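You operate a simulated robot arm through the tools that you are given. There is no shell and no other tool.

Carry out the task below with a simulated two-armed robot. There is one attempt and no reset: what you move stays moved.

TASK
Get the station running: side guard shut, power unlocked and on, reset, start.
Fine: in that order; the station's own reset and start buttons; one start.

The check looks at the end state, three seconds after you hand in, the way a careful person would. Anything else that was tipped, shoved, dropped, spilled or broken makes it a failure.

THE ROBOT
Two 7-joint arms with two-finger grippers on one trunk that stands fixed in place. Base frame: the origin is at the foot of the trunk, x ahead of it, y to its left, z up. Lengths are in m, angles in degrees, forces in N, time in s.
The left shoulder is at [0.05, 0.191, 1.167], the right one opposite. With the tool pointing down near the work surface each hand reaches from about 0.1 to 0.74 m from the base axis, measured 20 degrees to its own side. Payload 2.69 kg a hand.
The TCP of each hand is the grasp point between the finger pads, 0.02 m short of the fingertips. In the tool frame z runs along the fingers and y along their closing line. The gripper opens to 0.1 m; its body begins 0.063 m behind the TCP.
Orientation is told as [roll, pitch, yaw] about the base's x, y, z axes, in that order, counted from this pose: with the fingers straight down and closing along the base's y, the tool's x points along the base's -x, its y along +y and its z along -z.

THE INTERFACE
- The arms move only by the tool play_rows. It takes "left_moves", "right_moves" or both (then of equal length, played together; a hand with none holds still); each is a list of rows, each a list of 7 numbers: the shift along the tool's x, y, z in units of 200 mm (1.0 is 200 mm), then the turn, a rotation vector about the tool's x, y, z in units of 180 degrees (1.0 is 180 degrees), then the finger opening in mm, from 0 to 100. In form: [[tx, ty, tz, ax, ay, az, hand], ...]. A call has 1 to 20 rows; each row is the pose to reach, as a shift and turn from the pose commanded when the call began, along the tool's axes at that moment. A call with a number of a shift or a turn outside -1 to 1 is refused whole. Each row takes 0.2 s and may step no farther than 0.05 m and 8.6 degrees from the row before; otherwise, or with a gripper value out of range, the whole call is refused. Where a pose cannot be reached the arm comes as near as it can. A force on the tool above 90 N (or 10 N above the force at the start of the call, whichever is more), or a blocked arm, ends the call early, and 0.2 s more pass. The fingers move at their own pace (about 0.153 m/s each) and stop on an object; they squeeze with about 24 N. The grip force told is the motor's: it shows also when the fingers shut on nothing. Time passes only in rows, and 0.2 s behind the last, so rows that repeat a pose let the fingers close. The reply holds the time, the measured pose of the TCP, the force on the tool along the base axes, the opening and the grip force, in the units named above and with some noise, with the torque about the TCP (base axes, N m) and any sound that the robot's microphone picked up.
- Cameras (640 x 400 px; columns grow to the right, rows downward): "scene" is now at [0.1277, 0.0161, 1.3493]; the picture's right is [0.23, -0.97, 0.00], its down [-0.52, -0.12, -0.84] and it looks along [0.82, 0.19, -0.54] (base axes); focal length 223 px, centre (320, 200). "left" rides on the left gripper at [0.07, 0.019, -0.099] in its tool frame; the picture's right is [-0.26, 0.97, 0.00], its down [-0.75, -0.20, -0.63] and it looks along [-0.61, -0.16, 0.78] (tool axes); focal length 230 px, centre (320, 200). "right" rides on the right gripper at [0.07, -0.019, -0.099] in its tool frame; the picture's right is [0.26, 0.97, 0.00], its down [-0.75, 0.20, -0.63] and it looks along [-0.61, 0.16, 0.78] (tool axes); focal length 230 px, centre (320, 200). There is no depth. A picture from a camera that has moved, and an enlarged one, comes with that camera's place and axes in the base frame and with its lens. The place of the scene camera against the robot may be out by one fixed shift of up to 0.012 m in any direction.
- camera(camera): a new picture of that camera. The clock stands still meanwhile.
- lift_body(by): slides the trunk up (or, below 0, down) by that many m; the arms and the scene camera ride with it, the base frame stays. It gives what a move gives, with no picture.
- aim_head(pan, tilt): turns the head with the scene camera to pan (to the left, within 80 degrees either way) and tilt (down, from -29 to 69), counted from straight ahead of the robot. It gives what a move gives.
- inspect(camera, box): a new picture of the part [left, top, right, bottom] of that camera's present view, enlarged. The clock stands still meanwhile.
- finish_job(): hands the job in; it is judged then, once.

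Places have to be worked out from the pictures, the camera data and where the tool is seen. Open the grippers and draw the arms clear of the work before you hand the job in, unless the task says otherwise.

The tools are called after "Call:" as name(argument=value, ...) on one line, values as JSON. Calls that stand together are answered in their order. play_rows: Moves the arms, as the interface text tells. Its arguments: {"type":"object","properties":{"left_moves":{"type":"array"},"right_moves":{"type":"array"}},"required":[]} The other tools are called the same way: lift_body (by) moves the trunk up or down; aim_head (pan, tilt) turns the head that bears the scene camera; camera (camera) takes a picture; inspect (camera, box) takes an enlarged picture of a part of a camera's view; finish_job () hands the job in.

At the start:

```text
time_s: 0.0
left_ee_pos: [0.4198, 0.3859, 1.1344]
left_tool_rot: [-0.1, 0.0, 0.1]
left_force: [-0.2, 0.3, -0.2]
left_moment: [-0.01, 0.01, 0.04]
left_opening: 0.0997
left_grasp_force: 0.0
right_ee_pos: [0.375, 0.0124, 1.1907]
right_tool_rot: [0.0, -0.1, -0.1]
right_force: [-0.4, -0.3, -0.5]
right_moment: [0.01, 0.01, 0.01]
right_opening: 0.1
right_grasp_force: 0.1
trunk travel left (down, up): [-0.225, 0.098]
head pan, tilt (commanded): [13.1, 32.3]
```

scene: 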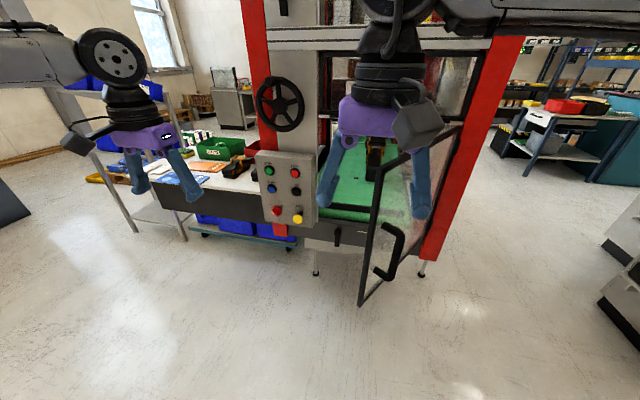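
right: 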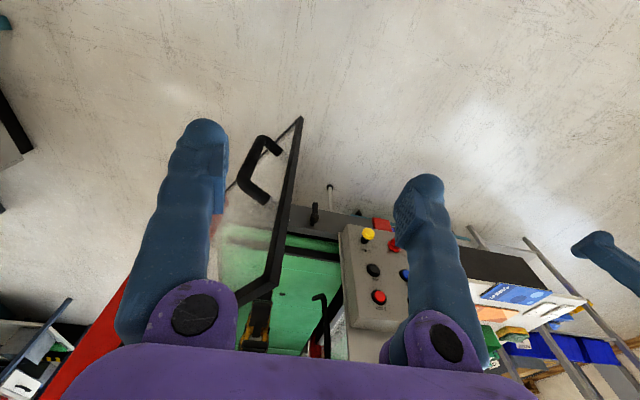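
left: 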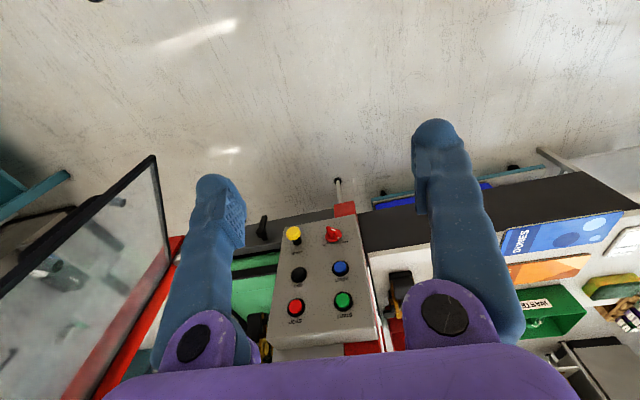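

The first pictures show a control panel with six controls, an open hinged glass guard with a black handle, and a handwheel. I'll look at each more closely before moving.

Call:
inspect(camera="scene", box=[230, 130, 350, 240])

Call:
inspect(camera="scene", box=[300, 40, 540, 310])

Call:
inspect(camera="left", box=[240, 180, 400, 360])

Call:
inspect(camera="right", box=[200, 100, 440, 360])

```text
3.64 times, centred on (290, 185) of scene
camera zoom: at [0.1277, 0.0161, 1.3493], right [0.23, -0.97, 0.0], down [-0.52, -0.12, -0.84], along [0.82, 0.19, -0.54], focal length 811 px, centre (429, 254)
```

zoom: 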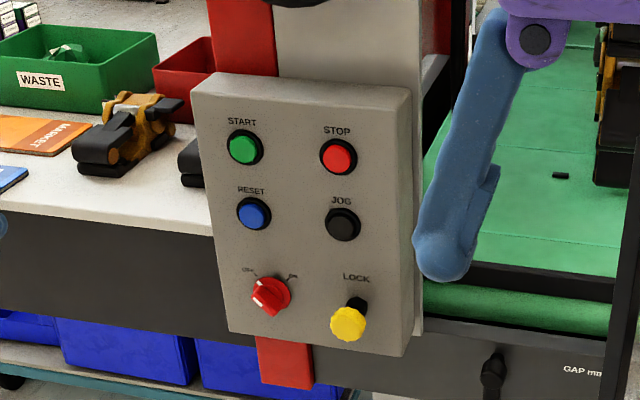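

```text
1.48 times, centred on (420, 175) of scene
camera zoom: at [0.1277, 0.0161, 1.3493], right [0.23, -0.97, 0.0], down [-0.52, -0.12, -0.84], along [0.82, 0.19, -0.54], focal length 330 px, centre (172, 237)
```

zoom: 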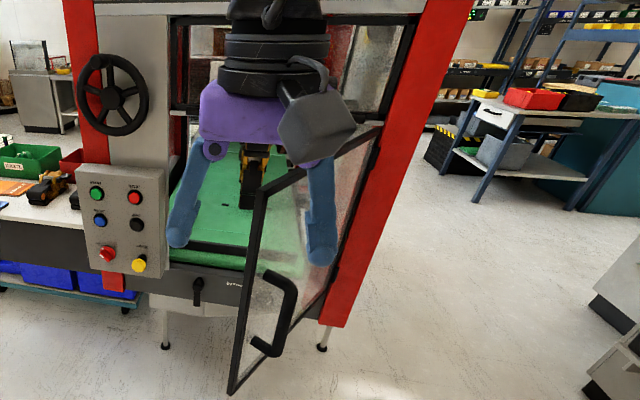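

```text
2.22 times, centred on (320, 270) of left
camera zoom: at [0.3497, 0.4029, 1.233], right [0.26, 0.97, 0.0], down [0.75, -0.2, 0.63], along [0.61, -0.16, -0.78], focal length 511 px, centre (320, 44)
```

zoom: 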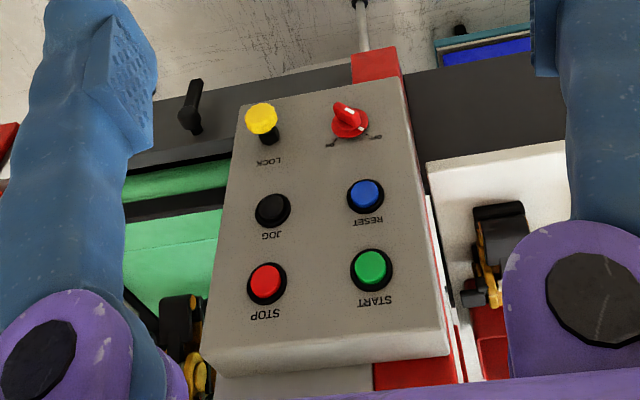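

```text
1.54 times, centred on (320, 230) of right
camera zoom: at [0.3068, -0.0071, 1.2891], right [-0.26, 0.97, 0.0], down [0.75, 0.2, 0.63], along [0.61, 0.16, -0.78], focal length 354 px, centre (320, 154)
```

zoom: 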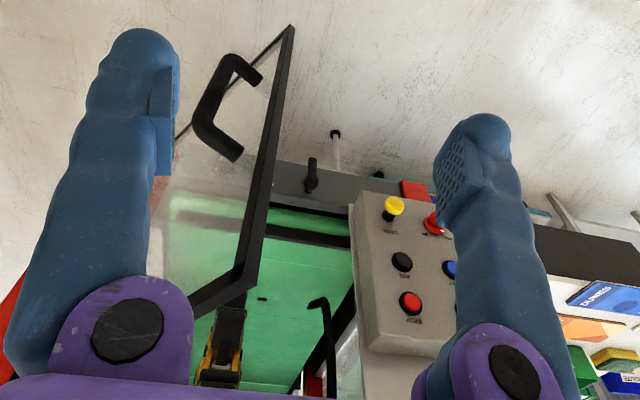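

The panel comes out facing -x at about x=0.757, with START at (0.757, 0.340, 1.02), RESET at (0.757, 0.339, 0.95), the selector near y=0.34, z=0.87, and LOCK at (0.727, 0.238, 0.857). The guard's free edge is near (0.475, 0.0, 0.82–1.195). I'll move the right arm aside to get a clear view of the door.

Call:
play_rows(right_moves=[[0, -0.2, 0, 0, 0, 0, 100], [0, -0.4, 0, 0, 0, 0, 100], [0, -0.6, 0, 0, 0, 0, 100], [0, -0.8, 0, 0, 0, 0, 100], [0, -1.0, 0, 0, 0, 0, 100]])

Call:
camera(camera="scene")

Call:
camera(camera="right")

```text
time_s: 1.2
left_ee_pos: [0.4183, 0.3846, 1.1358]
left_tool_rot: [0.1, -0.2, 0.1]
left_force: [0.1, -0.1, 0.2]
left_moment: [-0.01, 0.01, 0.0]
left_opening: 0.1
left_grasp_force: 0.1
right_ee_pos: [0.3773, -0.1912, 1.1886]
right_tool_rot: [0.1, -0.1, -0.1]
right_force: [0.8, -0.8, 0.1]
right_moment: [0.04, 0.0, 0.01]
right_opening: 0.1001
right_grasp_force: 0.0
trunk travel left (down, up): [-0.225, 0.098]
head pan, tilt (commanded): [13.1, 32.3]
```

```text
taken
camera scene: at [0.127, 0.015, 1.3495], right [0.23, -0.97, 0.0], down [-0.52, -0.12, -0.85], along [0.82, 0.19, -0.53], focal length 223 px, centre (320, 200)
```

scene: 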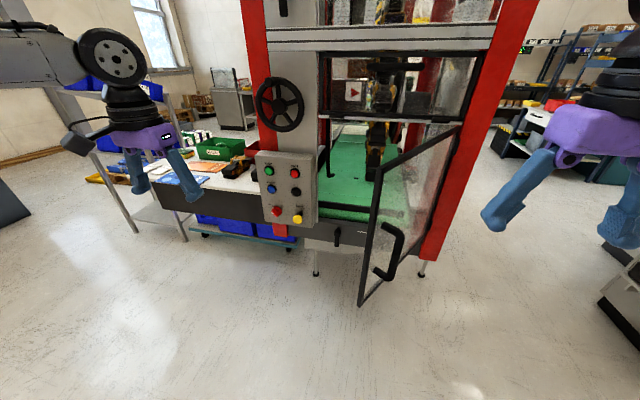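

```text
taken
camera right: at [0.3067, -0.2094, 1.286], right [-0.26, 0.97, 0.0], down [0.75, 0.2, 0.63], along [0.61, 0.16, -0.78], focal length 230 px, centre (320, 200)
```

right: 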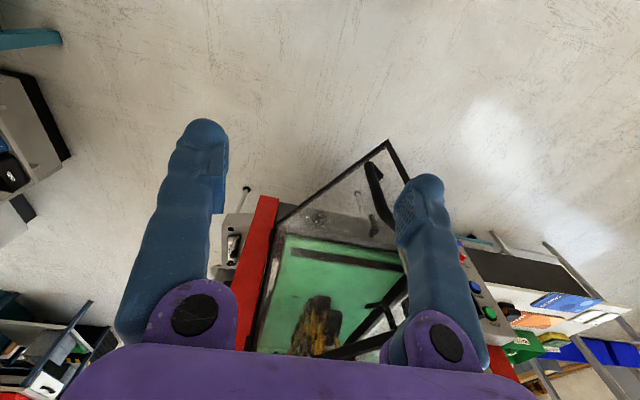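

Call:
inspect(camera="scene", box=[310, 50, 490, 180])

Call:
inspect(camera="scene", box=[300, 120, 470, 310])

Call:
inspect(camera="right", box=[210, 120, 440, 370])

Call:
inspect(camera="scene", box=[245, 145, 325, 235])

```text
3.08 times, centred on (400, 115) of scene
camera zoom: at [0.127, 0.015, 1.3495], right [0.23, -0.97, 0.0], down [-0.52, -0.12, -0.85], along [0.82, 0.19, -0.53], focal length 686 px, centre (74, 462)
```

zoom: 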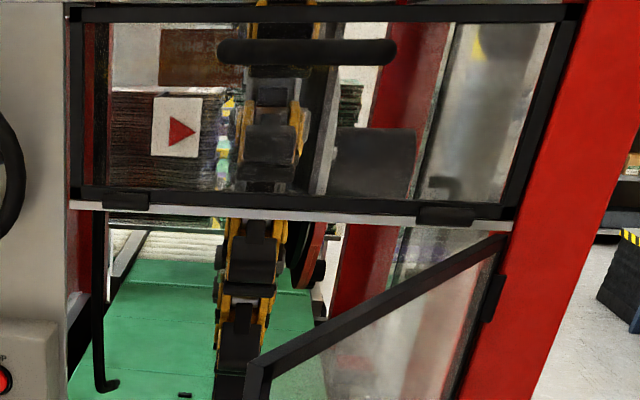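

```text
2.11 times, centred on (385, 215) of scene
camera zoom: at [0.127, 0.015, 1.3495], right [0.23, -0.97, 0.0], down [-0.52, -0.12, -0.85], along [0.82, 0.19, -0.53], focal length 470 px, centre (183, 168)
```

zoom: 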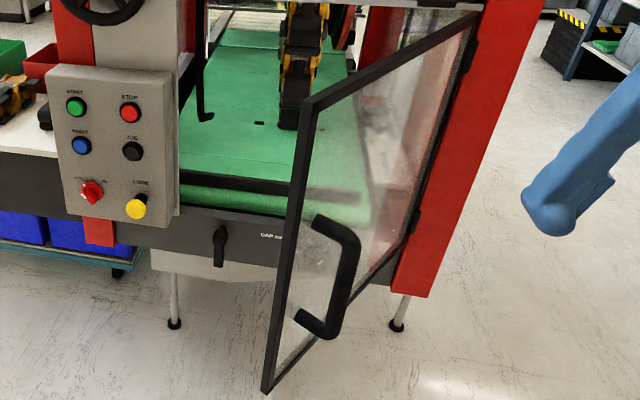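

```text
1.60 times, centred on (325, 245) of right
camera zoom: at [0.3067, -0.2094, 1.286], right [-0.26, 0.97, 0.0], down [0.75, 0.2, 0.63], along [0.61, 0.16, -0.78], focal length 368 px, centre (312, 128)
```

zoom: 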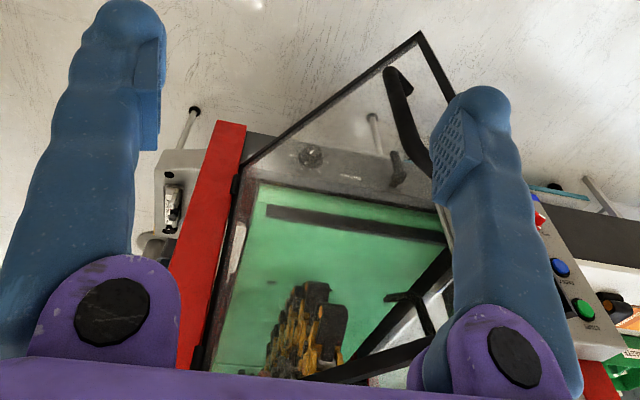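

```text
4.44 times, centred on (285, 190) of scene
camera zoom: at [0.127, 0.015, 1.3495], right [0.23, -0.97, 0.0], down [-0.52, -0.12, -0.85], along [0.82, 0.19, -0.53], focal length 992 px, centre (476, 244)
```

zoom: 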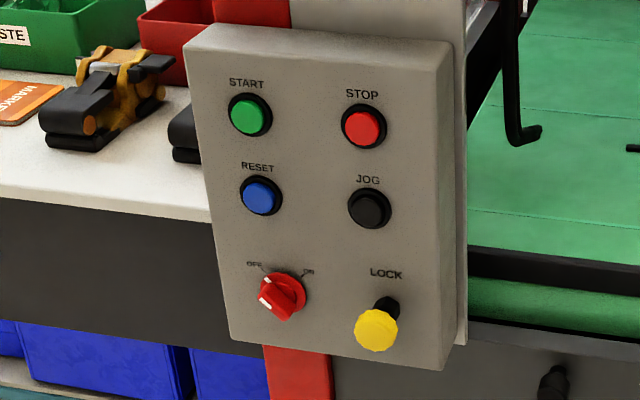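

The guard is a glass door hinged at about (0.79, -0.216) and roughly 57° open, and its handle is outside near the free edge. Above it is a separate upper guard, already closed. I'll zoom in on the LOCK knob and selector to see how they work.

Call:
inspect(camera="left", box=[280, 210, 360, 260])

Call:
inspect(camera="scene", box=[262, 195, 312, 230])

```text
8.00 times, centred on (320, 235) of left
camera zoom: at [0.3491, 0.402, 1.2337], right [0.26, 0.97, 0.0], down [0.75, -0.2, 0.63], along [0.61, -0.16, -0.78], focal length 1841 px, centre (320, -80)
```

zoom: 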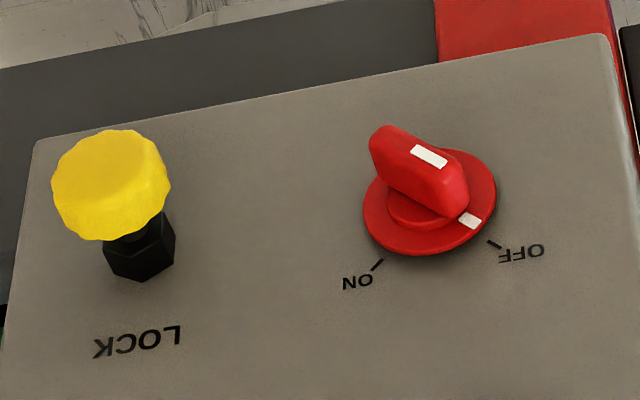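

```text
11.43 times, centred on (287, 212) of scene
camera zoom: at [0.127, 0.015, 1.3495], right [0.23, -0.97, 0.0], down [-0.52, -0.12, -0.85], along [0.82, 0.19, -0.53], focal length 2550 px, centre (697, 57)
```

zoom: 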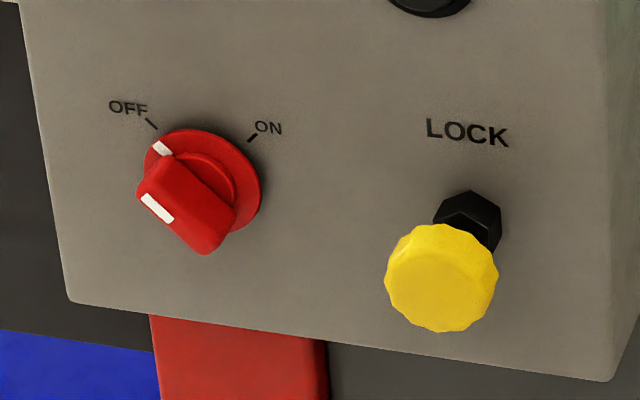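

LOCK looks like an indexing plunger, a hex sleeve with a yellow pull knob, and the selector is a bar knob turned from OFF (upper left) to ON (upper right). The guard comes first, so I'll bring the right hand to a forward-pointing, left-yawed pose with closed fingers outside the door.

Call:
play_rows(right_moves=[[-0.029, 0.025, 0.029, -0.01088, -0.04063, -0.01088, 0], [-0.058, 0.05, 0.058, -0.02177, -0.08125, -0.02177, 0], [-0.0875, 0.075, 0.0875, -0.03265, -0.12188, -0.03265, 0], [-0.117, 0.1, 0.117, -0.04353, -0.1625, -0.04353, 0], [-0.146, 0.125, 0.146, -0.05442, -0.20313, -0.05442, 0], [-0.175, 0.15, 0.175, -0.0653, -0.24375, -0.0653, 0], [-0.204, 0.175, 0.204, -0.07618, -0.28438, -0.07618, 0], [-0.233, 0.2, 0.233, -0.08707, -0.325, -0.08707, 0], [-0.2625, 0.225, 0.2625, -0.09795, -0.36563, -0.09795, 0], [-0.292, 0.25, 0.292, -0.10883, -0.40625, -0.10883, 0], [-0.321, 0.275, 0.321, -0.11972, -0.44688, -0.11972, 0], [-0.35, 0.3, 0.35, -0.1306, -0.4875, -0.1306, 0]])

Call:
camera(camera="scene")

Call:
camera(camera="right")

```text
time_s: 3.8
left_ee_pos: [0.4189, 0.3856, 1.1356]
left_tool_rot: [-0.1, -0.1, 0.1]
left_force: [-0.9, -0.1, 0.4]
left_moment: [0.02, 0.01, 0.01]
left_opening: 0.0999
left_grasp_force: 0.1
right_ee_pos: [0.455, -0.1017, 1.136]
right_tool_rot: [-0.1, -87.7, 33.5]
right_force: [0.5, -0.1, -0.3]
right_moment: [0.01, 0.05, 0.02]
right_opening: 0.0001
right_grasp_force: 23.9
right hand out of reach, approached as far as the arm can: row 8, 9, 10, 11, 12
trunk travel left (down, up): [-0.225, 0.098]
head pan, tilt (commanded): [13.1, 32.3]
```

```text
taken
camera scene: at [0.1271, 0.0157, 1.3494], right [0.23, -0.97, 0.0], down [-0.52, -0.12, -0.85], along [0.82, 0.19, -0.53], focal length 223 px, centre (320, 200)
```

scene: 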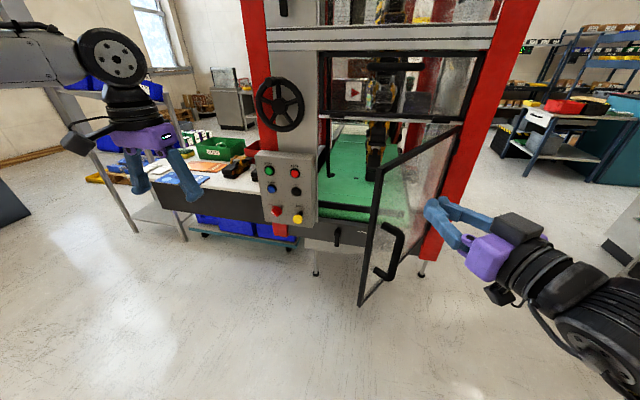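

```text
taken
camera right: at [0.3802, -0.173, 1.0694], right [-0.54, 0.8, -0.26], down [-0.61, -0.16, 0.78], along [0.58, 0.58, 0.58], focal length 230 px, centre (320, 200)
```

right: 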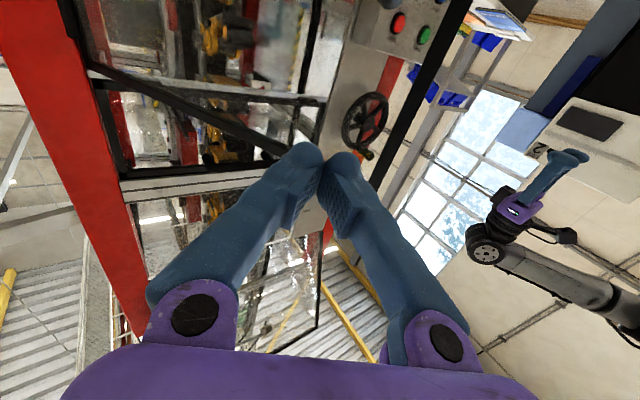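

The right hand reached (0.455, -0.10, 1.136) with yaw about 33°, which leaves its tip around 7 cm short of the door glass and above the handle. I'll advance 5 cm along the fingers and check the response.

Call:
play_rows(right_moves=[[0, 0, 0.06, 0, 0, 0, 0], [0, 0, 0.12, 0, 0, 0, 0], [0, 0, 0.18, 0, 0, 0, 0], [0, 0, 0.25, 0, 0, 0, 0]])

Call:
inspect(camera="scene", box=[340, 120, 500, 310])

```text
time_s: 4.8
left_ee_pos: [0.4183, 0.3849, 1.1351]
left_tool_rot: [0.0, 0.0, 0.1]
left_force: [0.0, 0.4, 0.1]
left_moment: [-0.01, 0.02, -0.01]
left_opening: 0.1001
left_grasp_force: 0.1
right_ee_pos: [0.497, -0.0711, 1.1299]
right_tool_rot: [0.9, -87.5, 32.8]
right_force: [0.1, -0.8, -0.3]
right_moment: [0.01, 0.01, -0.03]
right_opening: 0.0
right_grasp_force: 24.4
trunk travel left (down, up): [-0.225, 0.098]
head pan, tilt (commanded): [13.1, 32.3]
```

```text
2.11 times, centred on (420, 215) of scene
camera zoom: at [0.1278, 0.0162, 1.3493], right [0.23, -0.97, 0.0], down [-0.52, -0.12, -0.84], along [0.82, 0.19, -0.54], focal length 470 px, centre (110, 168)
```

zoom: 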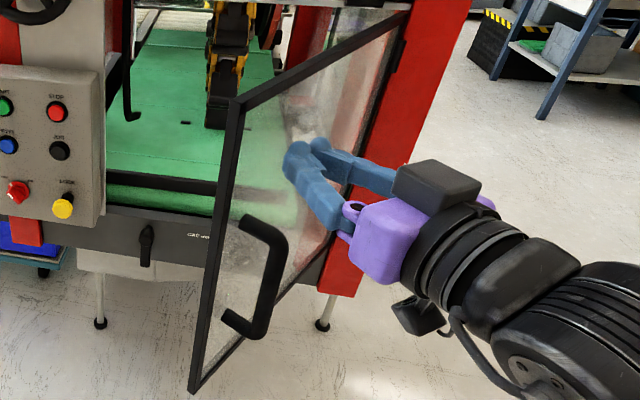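

The tip is now about 2.5 cm from the glass. I'll push along the door's arc, roughly 0.3 m from the hinge, in small steps.

Call:
play_rows(right_moves=[[0, -0.01, 0.08, 0, 0, 0, 0], [0, -0.02, 0.15, 0, 0, 0, 0], [0, 0.005, 0.225, 0, 0, 0, 0], [0, 0.025, 0.3, 0, 0, 0, 0], [0, 0.05, 0.375, 0, 0, 0, 0], [0, 0.0675, 0.45, 0, 0, 0, 0], [0, 0.0775, 0.525, 0, 0, 0, 0], [0, 0.0875, 0.6, 0, 0, 0, 0]])

Call:
camera(camera="scene")

```text
time_s: 6.6
left_ee_pos: [0.4196, 0.3861, 1.1348]
left_tool_rot: [0.0, 0.0, 0.1]
left_force: [0.7, 0.5, -0.3]
left_moment: [0.0, 0.02, 0.02]
left_opening: 0.1002
left_grasp_force: 0.0
right_ee_pos: [0.5452, -0.0349, 1.1291]
right_tool_rot: [1.4, -87.4, 32.4]
right_force: [-0.5, -0.2, -1.3]
right_moment: [0.01, -0.02, 0.0]
right_opening: 0.0001
right_grasp_force: 24.3
right hand out of reach, approached as far as the arm can: row 5, 6, 7, 8
trunk travel left (down, up): [-0.225, 0.098]
head pan, tilt (commanded): [13.1, 32.3]
```

```text
taken
camera scene: at [0.1277, 0.0162, 1.3493], right [0.23, -0.97, 0.0], down [-0.52, -0.12, -0.84], along [0.82, 0.19, -0.54], focal length 223 px, centre (320, 200)
```

scene: 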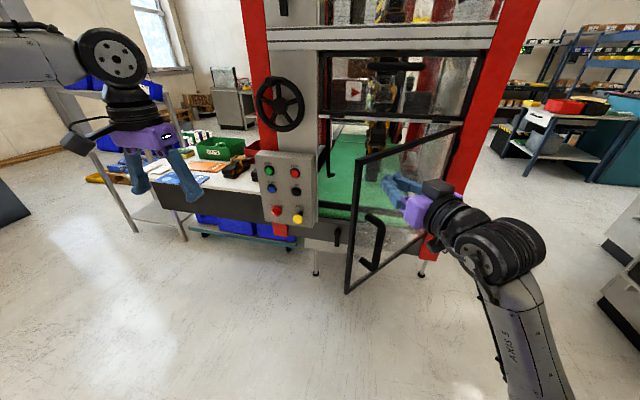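

The door has swung inward a little, but the flat forward pose is near a joint limit and won't go further. I'll back off slightly and pitch the hand down to about 45°, which should extend more easily.

Call:
play_rows(right_moves=[[0, 0, -0.15, 0, 0, 0, 0], [0, 0, -0.2, 0, 0.0444, 0, 0], [0, 0, -0.2, 0, 0.0888, 0, 0], [0, 0, -0.2, 0, 0.1332, 0, 0], [0, 0, -0.2, 0, 0.1776, 0, 0], [0, 0, -0.2, 0, 0.222, 0, 0]])

Call:
camera(camera="scene")

```text
time_s: 8.0
left_ee_pos: [0.419, 0.3849, 1.1351]
left_tool_rot: [0.0, -0.1, 0.1]
left_force: [0.0, 1.0, -0.5]
left_moment: [-0.04, 0.01, 0.02]
left_opening: 0.1002
left_grasp_force: 0.0
right_ee_pos: [0.5089, -0.0569, 1.1312]
right_tool_rot: [0.0, -47.3, 33.6]
right_force: [1.0, 0.3, -0.9]
right_moment: [-0.02, 0.01, 0.04]
right_opening: 0.0
right_grasp_force: 24.3
trunk travel left (down, up): [-0.225, 0.098]
head pan, tilt (commanded): [13.1, 32.3]
```

```text
taken
camera scene: at [0.1276, 0.0164, 1.3493], right [0.23, -0.97, 0.0], down [-0.52, -0.12, -0.84], along [0.82, 0.19, -0.54], focal length 223 px, centre (320, 200)
```

scene: 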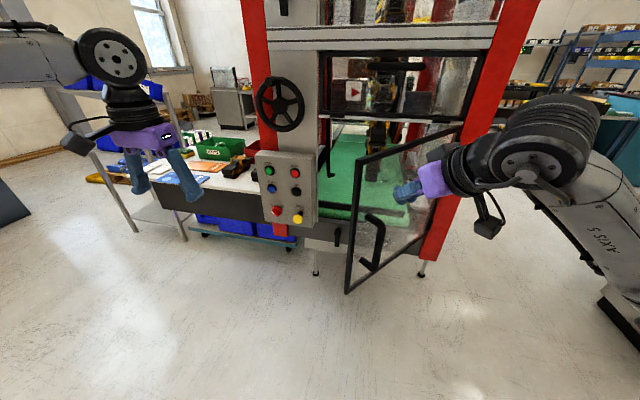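

The door now stands at about 48° and stays where it is pushed. With the 45° pitch I'll continue along the arc.

Call:
play_rows(right_moves=[[-0.08, 0.007, 0.12, 0, 0, 0, 0], [-0.157, 0.0145, 0.244, 0, 0, 0, 0], [-0.226, 0.034, 0.32, 0, 0, 0, 0], [-0.2955, 0.0525, 0.3945, 0, 0, 0, 0], [-0.355, 0.055, 0.459, 0, 0, 0, 0], [-0.414, 0.057, 0.523, 0, 0, 0, 0], [-0.4735, 0.0585, 0.5875, 0, 0, 0, 0]])

Call:
camera(camera="scene")

```text
time_s: 9.6
left_ee_pos: [0.4187, 0.3862, 1.1344]
left_tool_rot: [0.0, -0.1, 0.1]
left_force: [0.0, 0.1, -0.3]
left_moment: [0.0, 0.03, 0.02]
left_opening: 0.0999
left_grasp_force: 0.0
right_ee_pos: [0.6269, 0.0384, 1.1238]
right_tool_rot: [0.0, -47.4, 33.6]
right_force: [-0.3, -0.8, -0.2]
right_moment: [0.02, 0.02, 0.01]
right_opening: 0.0
right_grasp_force: 24.0
trunk travel left (down, up): [-0.225, 0.098]
head pan, tilt (commanded): [13.1, 32.3]
```

```text
taken
camera scene: at [0.1277, 0.0164, 1.3493], right [0.23, -0.97, 0.0], down [-0.52, -0.12, -0.84], along [0.82, 0.19, -0.54], focal length 223 px, centre (320, 200)
```

scene: 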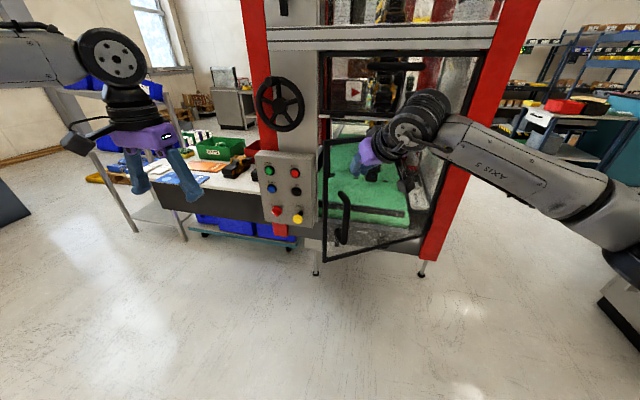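

The door is at about 31° and the push is smooth. I'll continue to about 12° open and flatten the pitch a little, so the wrist stays clear of the upper guard's bar.

Call:
play_rows(right_moves=[[-0.0855, -0.027, 0.093, 0, -0.025, 0, 0], [-0.172, -0.0515, 0.1865, 0, -0.05, 0, 0], [-0.215, -0.07, 0.233, 0, -0.075, 0, 0], [-0.258, -0.0875, 0.2795, 0, -0.1, 0, 0], [-0.3, -0.113, 0.325, 0, -0.1, 0, 0]])

Call:
camera(camera="scene")

Call:
camera(camera="right")

```text
time_s: 10.8
left_ee_pos: [0.4189, 0.3868, 1.1341]
left_tool_rot: [0.0, 0.1, 0.1]
left_force: [-0.6, 0.5, -0.5]
left_moment: [0.01, -0.02, 0.02]
left_opening: 0.1003
left_grasp_force: 0.1
right_ee_pos: [0.7118, 0.0676, 1.1237]
right_tool_rot: [0.1, -65.4, 33.6]
right_force: [-0.4, 0.3, 0.3]
right_moment: [-0.02, -0.02, 0.02]
right_opening: 0.0
right_grasp_force: 24.0
trunk travel left (down, up): [-0.225, 0.098]
head pan, tilt (commanded): [13.1, 32.3]
```

```text
taken
camera scene: at [0.1277, 0.0163, 1.3493], right [0.23, -0.97, 0.0], down [-0.52, -0.12, -0.84], along [0.82, 0.19, -0.54], focal length 223 px, centre (320, 200)
```

scene: 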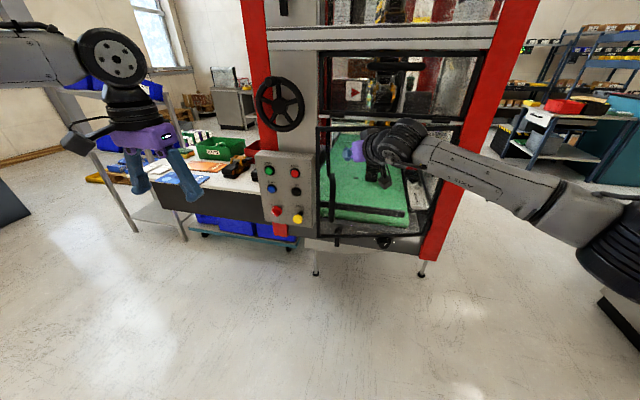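

```text
taken
camera right: at [0.6235, -0.014, 1.0991], right [-0.63, 0.74, -0.23], down [-0.33, 0.02, 0.94], along [0.71, 0.67, 0.23], focal length 230 px, centre (320, 200)
```

right: 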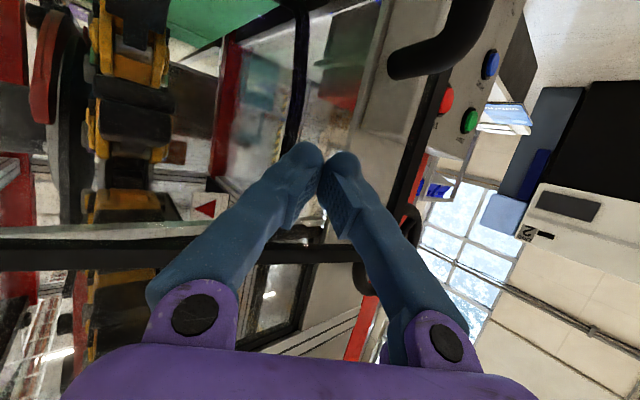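

The door is at about 12° open and still moving freely. I'll push on in small steps towards closed, watching the force.

Call:
play_rows(right_moves=[[-0.019, -0.022, 0.042, 0, 0, 0, 0], [-0.038, -0.043, 0.083, 0, 0, 0, 0], [-0.054, -0.062, 0.118, 0, 0, 0, 0], [-0.07, -0.0815, 0.1525, 0, 0, 0, 0], [-0.082, -0.0975, 0.178, 0, 0, 0, 0], [-0.0935, -0.1135, 0.2045, 0, 0, 0, 0]])

Call:
camera(camera="scene")

```text
time_s: 12.2
left_ee_pos: [0.4184, 0.385, 1.135]
left_tool_rot: [0.0, -0.1, 0.1]
left_force: [-0.1, -0.6, -0.2]
left_moment: [0.01, 0.01, 0.04]
left_opening: 0.1
left_grasp_force: 0.0
right_ee_pos: [0.7642, 0.0736, 1.1199]
right_tool_rot: [0.0, -65.4, 33.6]
right_force: [0.6, -0.6, -0.5]
right_moment: [0.01, 0.02, 0.0]
right_opening: 0.0
right_grasp_force: 23.9
trunk travel left (down, up): [-0.225, 0.098]
head pan, tilt (commanded): [13.1, 32.3]
```

```text
taken
camera scene: at [0.1278, 0.0162, 1.3493], right [0.23, -0.97, 0.0], down [-0.52, -0.12, -0.84], along [0.82, 0.19, -0.54], focal length 223 px, centre (320, 200)
```

scene: 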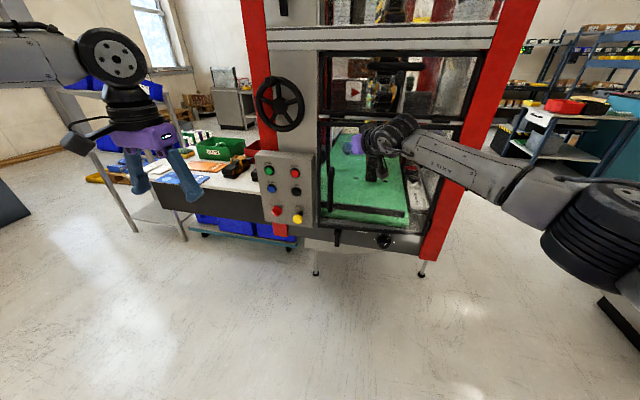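

Call:
inspect(camera="scene", box=[300, 100, 470, 260])

Call:
camera(camera="right")

```text
2.50 times, centred on (385, 180) of scene
camera zoom: at [0.1278, 0.0162, 1.3493], right [0.23, -0.97, 0.0], down [-0.52, -0.12, -0.84], along [0.82, 0.19, -0.54], focal length 558 px, centre (158, 250)
```

zoom: 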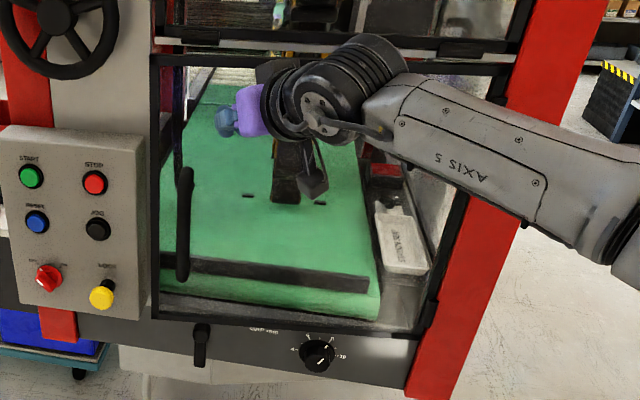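

```text
taken
camera right: at [0.6748, -0.0077, 1.0975], right [-0.62, 0.74, -0.23], down [-0.33, 0.02, 0.94], along [0.71, 0.67, 0.23], focal length 230 px, centre (320, 200)
```

right: 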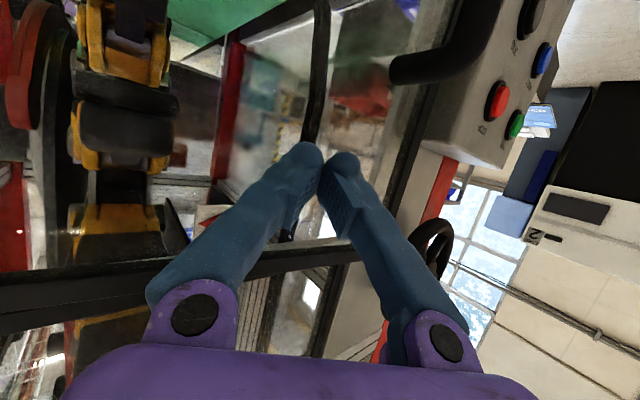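

The door looks nearly shut with no contact force yet. I'll keep pushing straight +x in 4 mm steps until the force rises or a latch sounds.

Call:
play_rows(right_moves=[[-0.007, -0.011, 0.015, 0, 0, 0, 0], [-0.014, -0.022, 0.03, 0, 0, 0, 0], [-0.021, -0.033, 0.045, 0, 0, 0, 0], [-0.028, -0.044, 0.06, 0, 0, 0, 0]])

Call:
inspect(camera="scene", box=[300, 100, 470, 260])

```text
time_s: 13.2
left_ee_pos: [0.4184, 0.3848, 1.1359]
left_tool_rot: [0.1, 0.0, 0.1]
left_force: [0.4, 0.5, -0.3]
left_moment: [-0.01, -0.01, 0.01]
left_opening: 0.0999
left_grasp_force: 0.1
right_ee_pos: [0.7807, 0.074, 1.1223]
right_tool_rot: [0.1, -65.5, 33.6]
right_force: [-0.1, 0.1, 0.2]
right_moment: [0.0, -0.04, -0.01]
right_opening: 0.0002
right_grasp_force: 23.9
trunk travel left (down, up): [-0.225, 0.098]
head pan, tilt (commanded): [13.1, 32.3]
```

```text
2.50 times, centred on (385, 180) of scene
camera zoom: at [0.1277, 0.0162, 1.3493], right [0.23, -0.97, 0.0], down [-0.52, -0.12, -0.84], along [0.82, 0.19, -0.54], focal length 558 px, centre (158, 250)
```

zoom: 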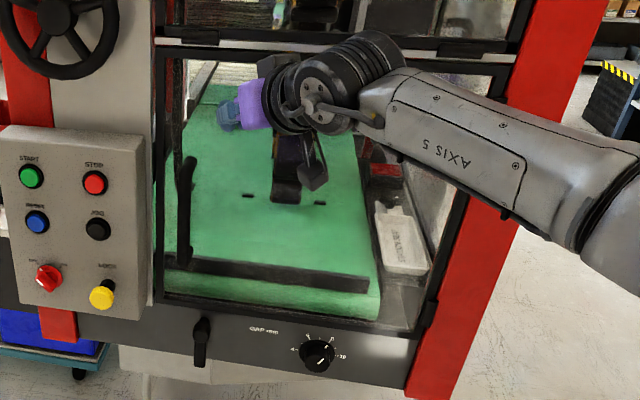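

The force is still near zero and the door now sits almost in the frame plane. I'll keep pushing in small steps.

Call:
play_rows(right_moves=[[-0.007, -0.011, 0.015, 0, 0, 0, 0], [-0.014, -0.022, 0.03, 0, 0, 0, 0], [-0.021, -0.033, 0.045, 0, 0, 0, 0]])

Call:
inspect(camera="scene", box=[300, 100, 470, 260])

Call:
camera(camera="right")

```text
time_s: 14.0
left_ee_pos: [0.4185, 0.3844, 1.135]
left_tool_rot: [0.0, 0.0, 0.0]
left_force: [0.6, -0.2, 0.4]
left_moment: [0.01, 0.0, -0.01]
left_opening: 0.1
left_grasp_force: 0.1
right_ee_pos: [0.7924, 0.0734, 1.1228]
right_tool_rot: [0.1, -65.5, 33.5]
right_force: [0.3, 0.3, -0.6]
right_moment: [-0.01, 0.0, 0.01]
right_opening: 0.0001
right_grasp_force: 24.3
trunk travel left (down, up): [-0.225, 0.098]
head pan, tilt (commanded): [13.1, 32.3]
```

```text
2.50 times, centred on (385, 180) of scene
camera zoom: at [0.1277, 0.0161, 1.3493], right [0.23, -0.97, 0.0], down [-0.52, -0.12, -0.84], along [0.82, 0.19, -0.54], focal length 558 px, centre (158, 250)
```

zoom: 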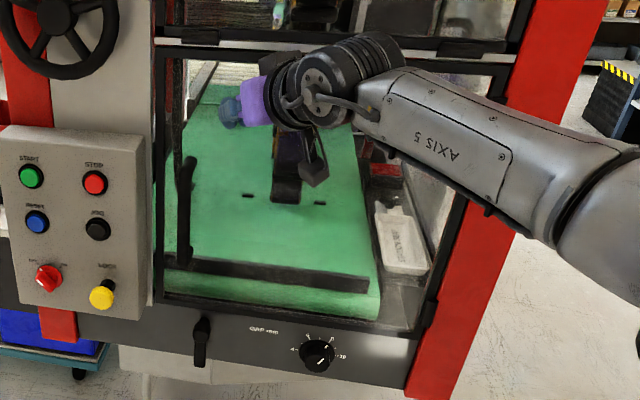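

```text
taken
camera right: at [0.7029, -0.0087, 1.0985], right [-0.63, 0.74, -0.23], down [-0.33, 0.02, 0.94], along [0.71, 0.67, 0.23], focal length 230 px, centre (320, 200)
```

right: 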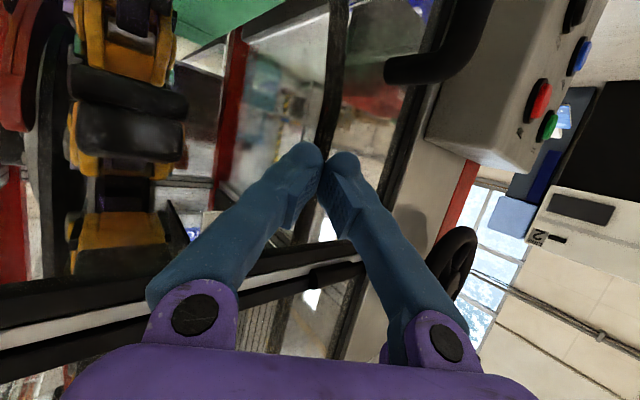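

In the last step the door's outline barely changed although the tip moved 12 mm, so it may already be seated ahead of the finger. I'll look closely at the free edge, the jamb and the small black lever below it.

Call:
inspect(camera="scene", box=[305, 190, 375, 255])

Call:
inspect(camera="scene", box=[305, 105, 375, 170])

Call:
inspect(camera="right", box=[220, 0, 480, 240])

Call:
camera(camera="left")

```text
6.15 times, centred on (340, 222) of scene
camera zoom: at [0.1277, 0.0161, 1.3493], right [0.23, -0.97, 0.0], down [-0.52, -0.12, -0.84], along [0.82, 0.19, -0.54], focal length 1373 px, centre (197, 62)
```

zoom: 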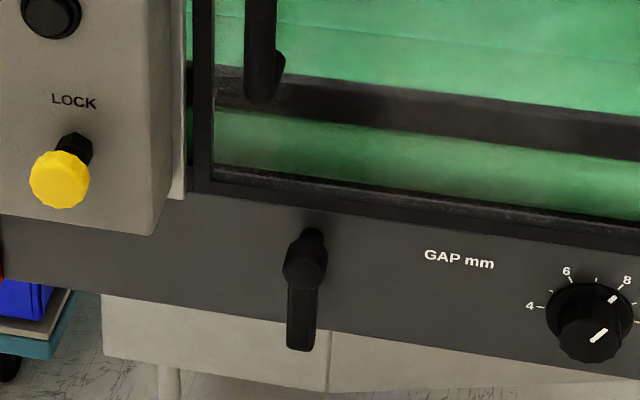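

```text
6.15 times, centred on (340, 138) of scene
camera zoom: at [0.1277, 0.0161, 1.3493], right [0.23, -0.97, 0.0], down [-0.52, -0.12, -0.84], along [0.82, 0.19, -0.54], focal length 1373 px, centre (197, 585)
```

zoom: 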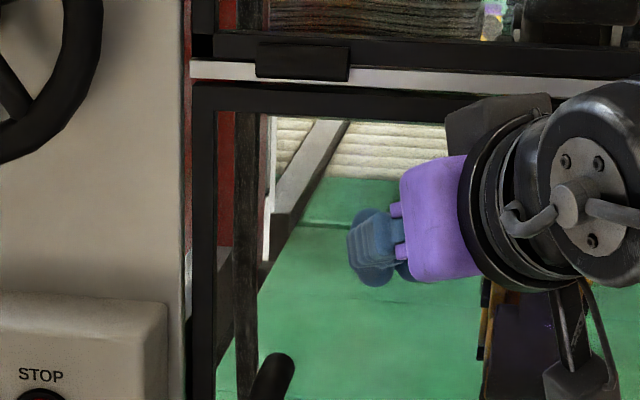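

```text
1.67 times, centred on (350, 120) of right
camera zoom: at [0.7029, -0.0087, 1.0985], right [-0.63, 0.74, -0.23], down [-0.33, 0.02, 0.94], along [0.71, 0.67, 0.23], focal length 384 px, centre (270, 333)
```

zoom: 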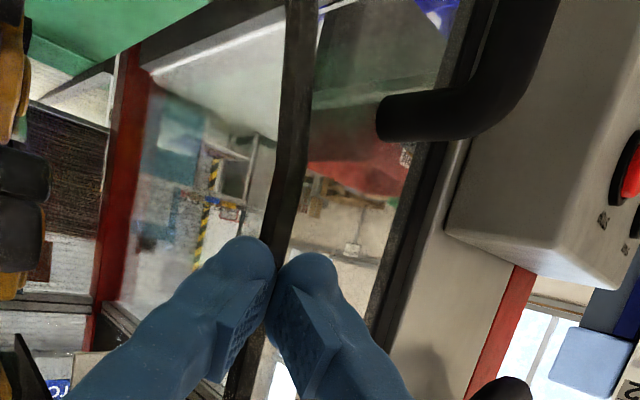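

```text
taken
camera left: at [0.3498, 0.403, 1.2329], right [0.26, 0.97, 0.0], down [0.75, -0.2, 0.63], along [0.61, -0.16, -0.78], focal length 230 px, centre (320, 200)
```

left: 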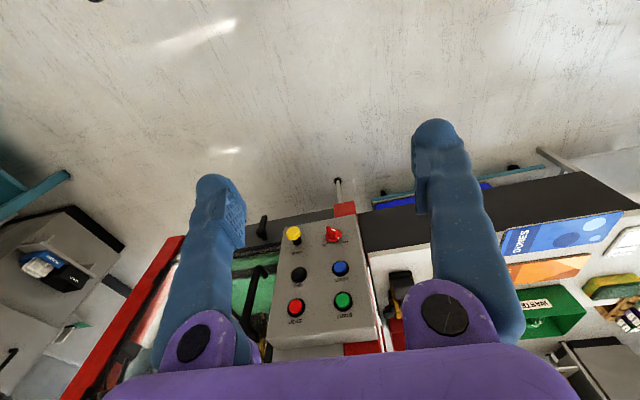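

The door frame looks flush with the surrounding frame. To make sure it is seated, I'll press on a bit further until there is contact force.

Call:
play_rows(right_moves=[[-0.007, -0.011, 0.015, 0, 0, 0, 0], [-0.014, -0.022, 0.03, 0, 0, 0, 0], [-0.014, -0.022, 0.03, 0, 0, 0, 0]])

Call:
inspect(camera="scene", box=[305, 105, 375, 170])

Call:
inspect(camera="scene", box=[305, 190, 375, 255])

```text
time_s: 14.8
left_ee_pos: [0.4179, 0.3853, 1.1349]
left_tool_rot: [-0.1, -0.1, 0.0]
left_force: [0.0, -0.5, 0.5]
left_moment: [-0.01, -0.01, 0.02]
left_opening: 0.1001
left_grasp_force: 0.0
right_ee_pos: [0.7966, 0.075, 1.1239]
right_tool_rot: [0.1, -65.4, 33.6]
right_force: [-14.6, -0.4, -5.0]
right_moment: [0.03, 0.08, -0.07]
right_opening: 0.0001
right_grasp_force: 23.7
trunk travel left (down, up): [-0.225, 0.098]
head pan, tilt (commanded): [13.1, 32.3]
```

```text
6.15 times, centred on (340, 138) of scene
camera zoom: at [0.1262, 0.0161, 1.3494], right [0.23, -0.97, 0.0], down [-0.52, -0.12, -0.85], along [0.82, 0.19, -0.53], focal length 1373 px, centre (197, 585)
```

zoom: 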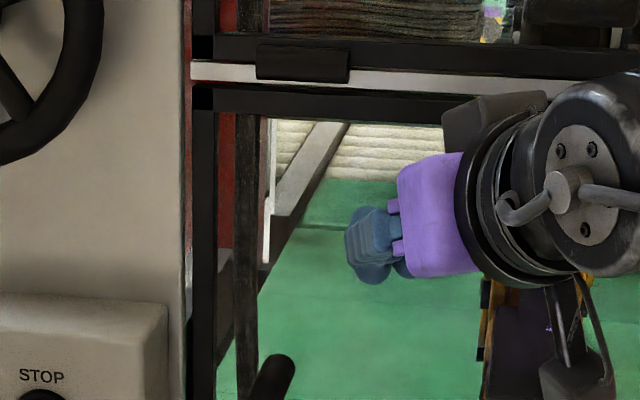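

```text
6.15 times, centred on (340, 222) of scene
camera zoom: at [0.1262, 0.0161, 1.3494], right [0.23, -0.97, 0.0], down [-0.52, -0.12, -0.85], along [0.82, 0.19, -0.53], focal length 1373 px, centre (197, 62)
```

zoom: 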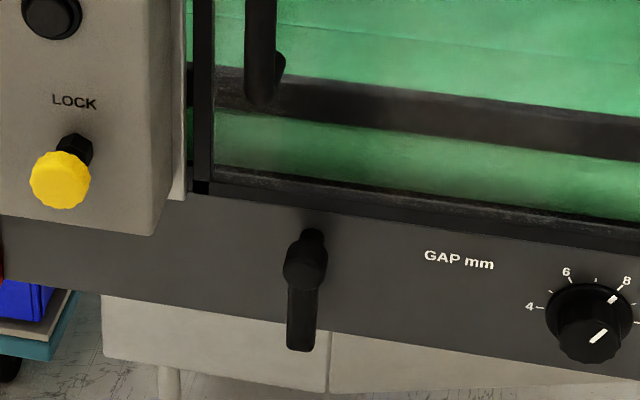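

The force is now 15 N, so the door is against its stop and looks flush top and bottom. I'll press a few mm more in case there is a latch to engage.

Call:
play_rows(right_moves=[[-0.007, -0.011, 0.015, 0, 0, 0, 0], [-0.012, -0.019, 0.026, 0, 0, 0, 0], [-0.012, -0.019, 0.026, 0, 0, 0, 0]])

Call:
inspect(camera="scene", box=[305, 105, 375, 170])

```text
time_s: 15.6
left_ee_pos: [0.4176, 0.3869, 1.1369]
left_tool_rot: [0.1, 0.0, 0.1]
left_force: [0.1, -0.3, -0.8]
left_moment: [0.0, 0.01, 0.0]
left_opening: 0.0999
left_grasp_force: 0.1
right_ee_pos: [0.7952, 0.0748, 1.1232]
right_tool_rot: [0.0, -65.5, 33.7]
right_force: [-21.3, 2.9, -10.6]
right_moment: [0.01, 0.15, -0.01]
right_opening: 0.0
right_grasp_force: 23.9
right hand out of reach, approached as far as the arm can: row 1, 2, 3
trunk travel left (down, up): [-0.225, 0.098]
head pan, tilt (commanded): [13.1, 32.3]
```

```text
6.15 times, centred on (340, 138) of scene
camera zoom: at [0.1261, 0.0166, 1.3494], right [0.23, -0.97, 0.0], down [-0.52, -0.12, -0.85], along [0.82, 0.19, -0.53], focal length 1373 px, centre (197, 585)
```

zoom: 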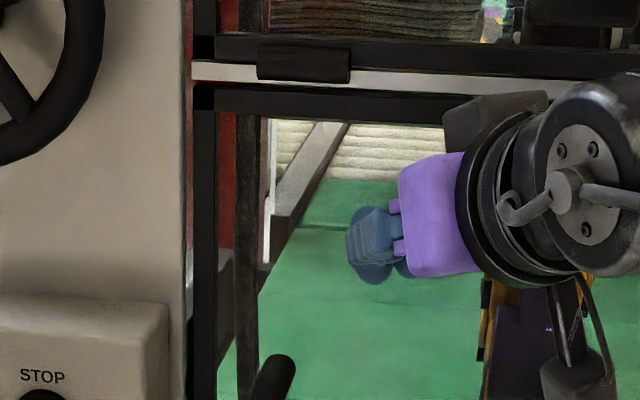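

The reading is 21 N against a rigid stop with the door unmoved, so the guard is shut. I'll back the right hand off along its own axis and check that the door stays put.

Call:
play_rows(right_moves=[[0, 0, -0.05, 0, 0, 0, 0], [0, 0, -0.15, 0, 0, 0, 0], [0, 0, -0.3, 0, 0, 0, 0], [0, 0, -0.45, 0, 0, 0, 0], [0, 0, -0.6, 0, 0, 0, 0], [0, 0, -0.75, 0, 0, 0, 0], [0, 0, -0.9, 0, 0, 0, 0]])

Call:
camera(camera="scene")

Call:
inspect(camera="scene", box=[305, 105, 445, 255])

```text
time_s: 17.2
left_ee_pos: [0.4184, 0.3842, 1.1348]
left_tool_rot: [0.0, -0.1, 0.1]
left_force: [-0.8, -0.1, 0.4]
left_moment: [0.04, -0.03, 0.01]
left_opening: 0.1
left_grasp_force: 0.0
right_ee_pos: [0.6628, -0.0193, 1.1986]
right_tool_rot: [0.1, -65.4, 33.6]
right_force: [-0.5, 0.1, 0.6]
right_moment: [0.0, 0.0, 0.03]
right_opening: 0.0002
right_grasp_force: 23.8
trunk travel left (down, up): [-0.225, 0.098]
head pan, tilt (commanded): [13.1, 32.3]
```

```text
taken
camera scene: at [0.1272, 0.0157, 1.3494], right [0.23, -0.97, 0.0], down [-0.52, -0.12, -0.85], along [0.82, 0.19, -0.53], focal length 223 px, centre (320, 200)
```

scene: 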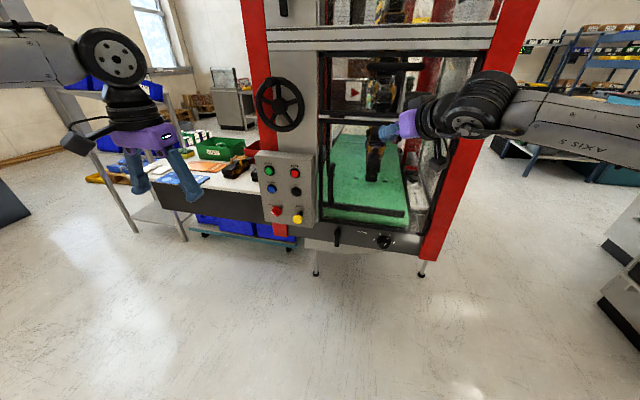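

```text
2.67 times, centred on (375, 180) of scene
camera zoom: at [0.1272, 0.0157, 1.3494], right [0.23, -0.97, 0.0], down [-0.52, -0.12, -0.85], along [0.82, 0.19, -0.53], focal length 595 px, centre (173, 253)
```

zoom: 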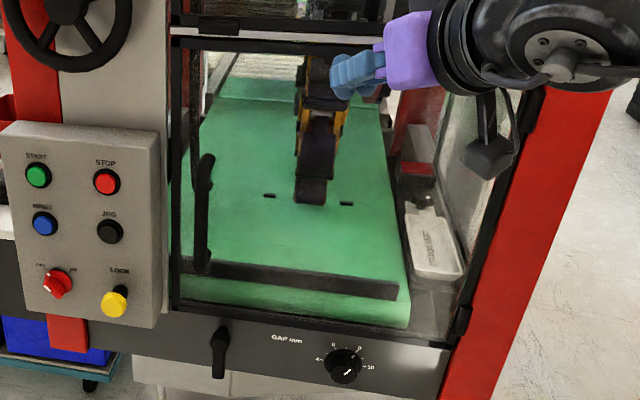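

The guard stays shut. I'll draw the right arm further back and lower the trunk 0.15 m, so the left arm can reach the low LOCK knob and selector with fingers forward.

Call:
play_rows(right_moves=[[0, 0, -0.15, 0, 0, 0, 0], [0, 0, -0.3, 0, 0, 0, 0], [0, 0, -0.45, 0, 0, 0, 0], [0, 0, -0.6, 0, 0, 0, 0], [0, 0, -0.75, 0, 0, 0, 0], [0, 0, -0.9, 0, 0, 0, 0]])

Call:
lift_body(by=-0.15)

Call:
camera(camera="scene")

Call:
camera(camera="left")

```text
time_s: 18.6
left_ee_pos: [0.4184, 0.3855, 1.1353]
left_tool_rot: [-0.1, -0.2, 0.1]
left_force: [-0.2, -0.3, 0.0]
left_moment: [0.03, -0.04, 0.01]
left_opening: 0.1
left_grasp_force: 0.2
right_ee_pos: [0.5238, -0.1081, 1.2739]
right_tool_rot: [0.0, -65.6, 33.7]
right_force: [0.1, 0.4, -0.1]
right_moment: [0.0, 0.01, 0.0]
right_opening: 0.0
right_grasp_force: 24.5
trunk travel left (down, up): [-0.225, 0.098]
head pan, tilt (commanded): [13.1, 32.3]
```

```text
time_s: 20.4
left_ee_pos: [0.4176, 0.3859, 0.9857]
left_tool_rot: [0.0, 0.1, 0.0]
left_force: [0.4, 0.0, 0.1]
left_moment: [-0.03, -0.02, 0.02]
left_opening: 0.1001
left_grasp_force: 0.0
right_ee_pos: [0.5239, -0.1082, 1.1243]
right_tool_rot: [0.1, -65.5, 33.6]
right_force: [0.8, 0.0, 0.3]
right_moment: [0.01, 0.0, 0.02]
right_opening: 0.0002
right_grasp_force: 23.3
trunk travel left (down, up): [-0.075, 0.248]
head pan, tilt (commanded): [13.1, 32.3]
```

```text
taken
camera scene: at [0.1275, 0.0161, 1.1994], right [0.23, -0.97, 0.0], down [-0.52, -0.12, -0.84], along [0.82, 0.19, -0.53], focal length 223 px, centre (320, 200)
```

scene: 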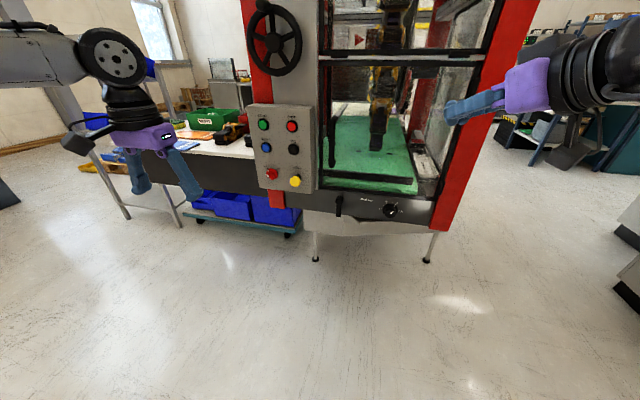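

```text
taken
camera left: at [0.3496, 0.4029, 1.0831], right [0.26, 0.97, 0.0], down [0.75, -0.2, 0.63], along [0.61, -0.16, -0.78], focal length 230 px, centre (320, 200)
```

left: 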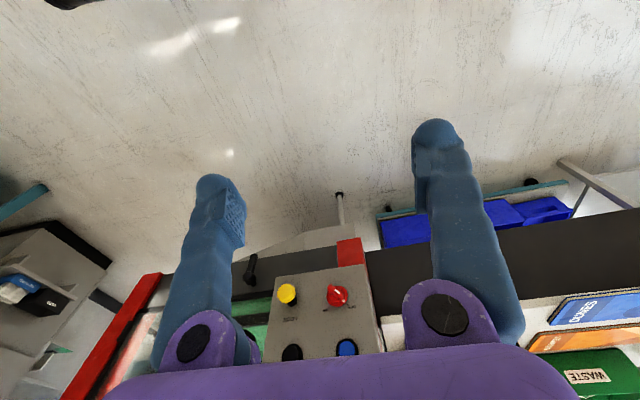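

I'll zoom this second left-camera height to refine the LOCK and selector positions by triangulation.

Call:
inspect(camera="left", box=[260, 270, 380, 345])

Call:
inspect(camera="scene", box=[240, 95, 330, 215])

```text
5.33 times, centred on (320, 308) of left
camera zoom: at [0.3496, 0.4029, 1.0831], right [0.26, 0.97, 0.0], down [0.75, -0.2, 0.63], along [0.61, -0.16, -0.78], focal length 1227 px, centre (320, -373)
```

zoom: 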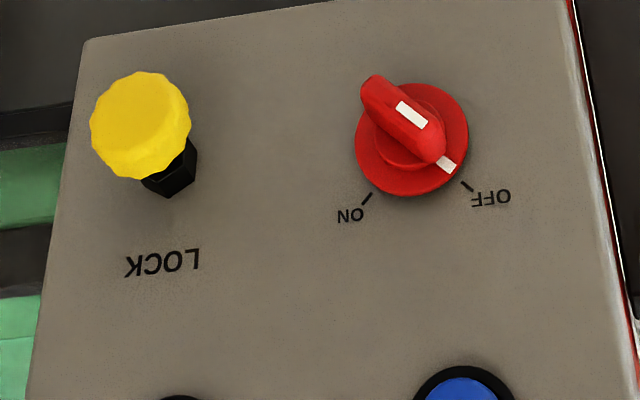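

```text
3.33 times, centred on (285, 155) of scene
camera zoom: at [0.1275, 0.0161, 1.1994], right [0.23, -0.97, 0.0], down [-0.52, -0.12, -0.84], along [0.82, 0.19, -0.53], focal length 744 px, centre (437, 350)
```

zoom: 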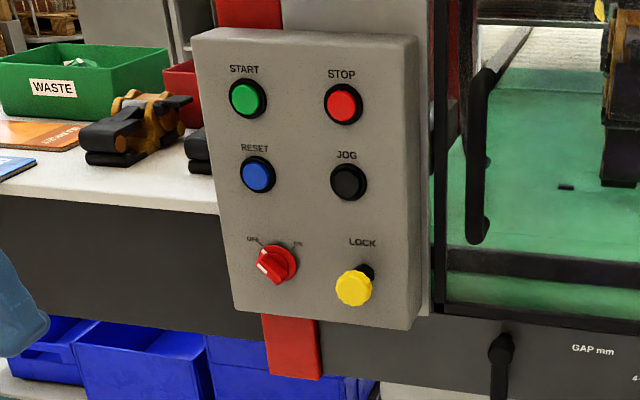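

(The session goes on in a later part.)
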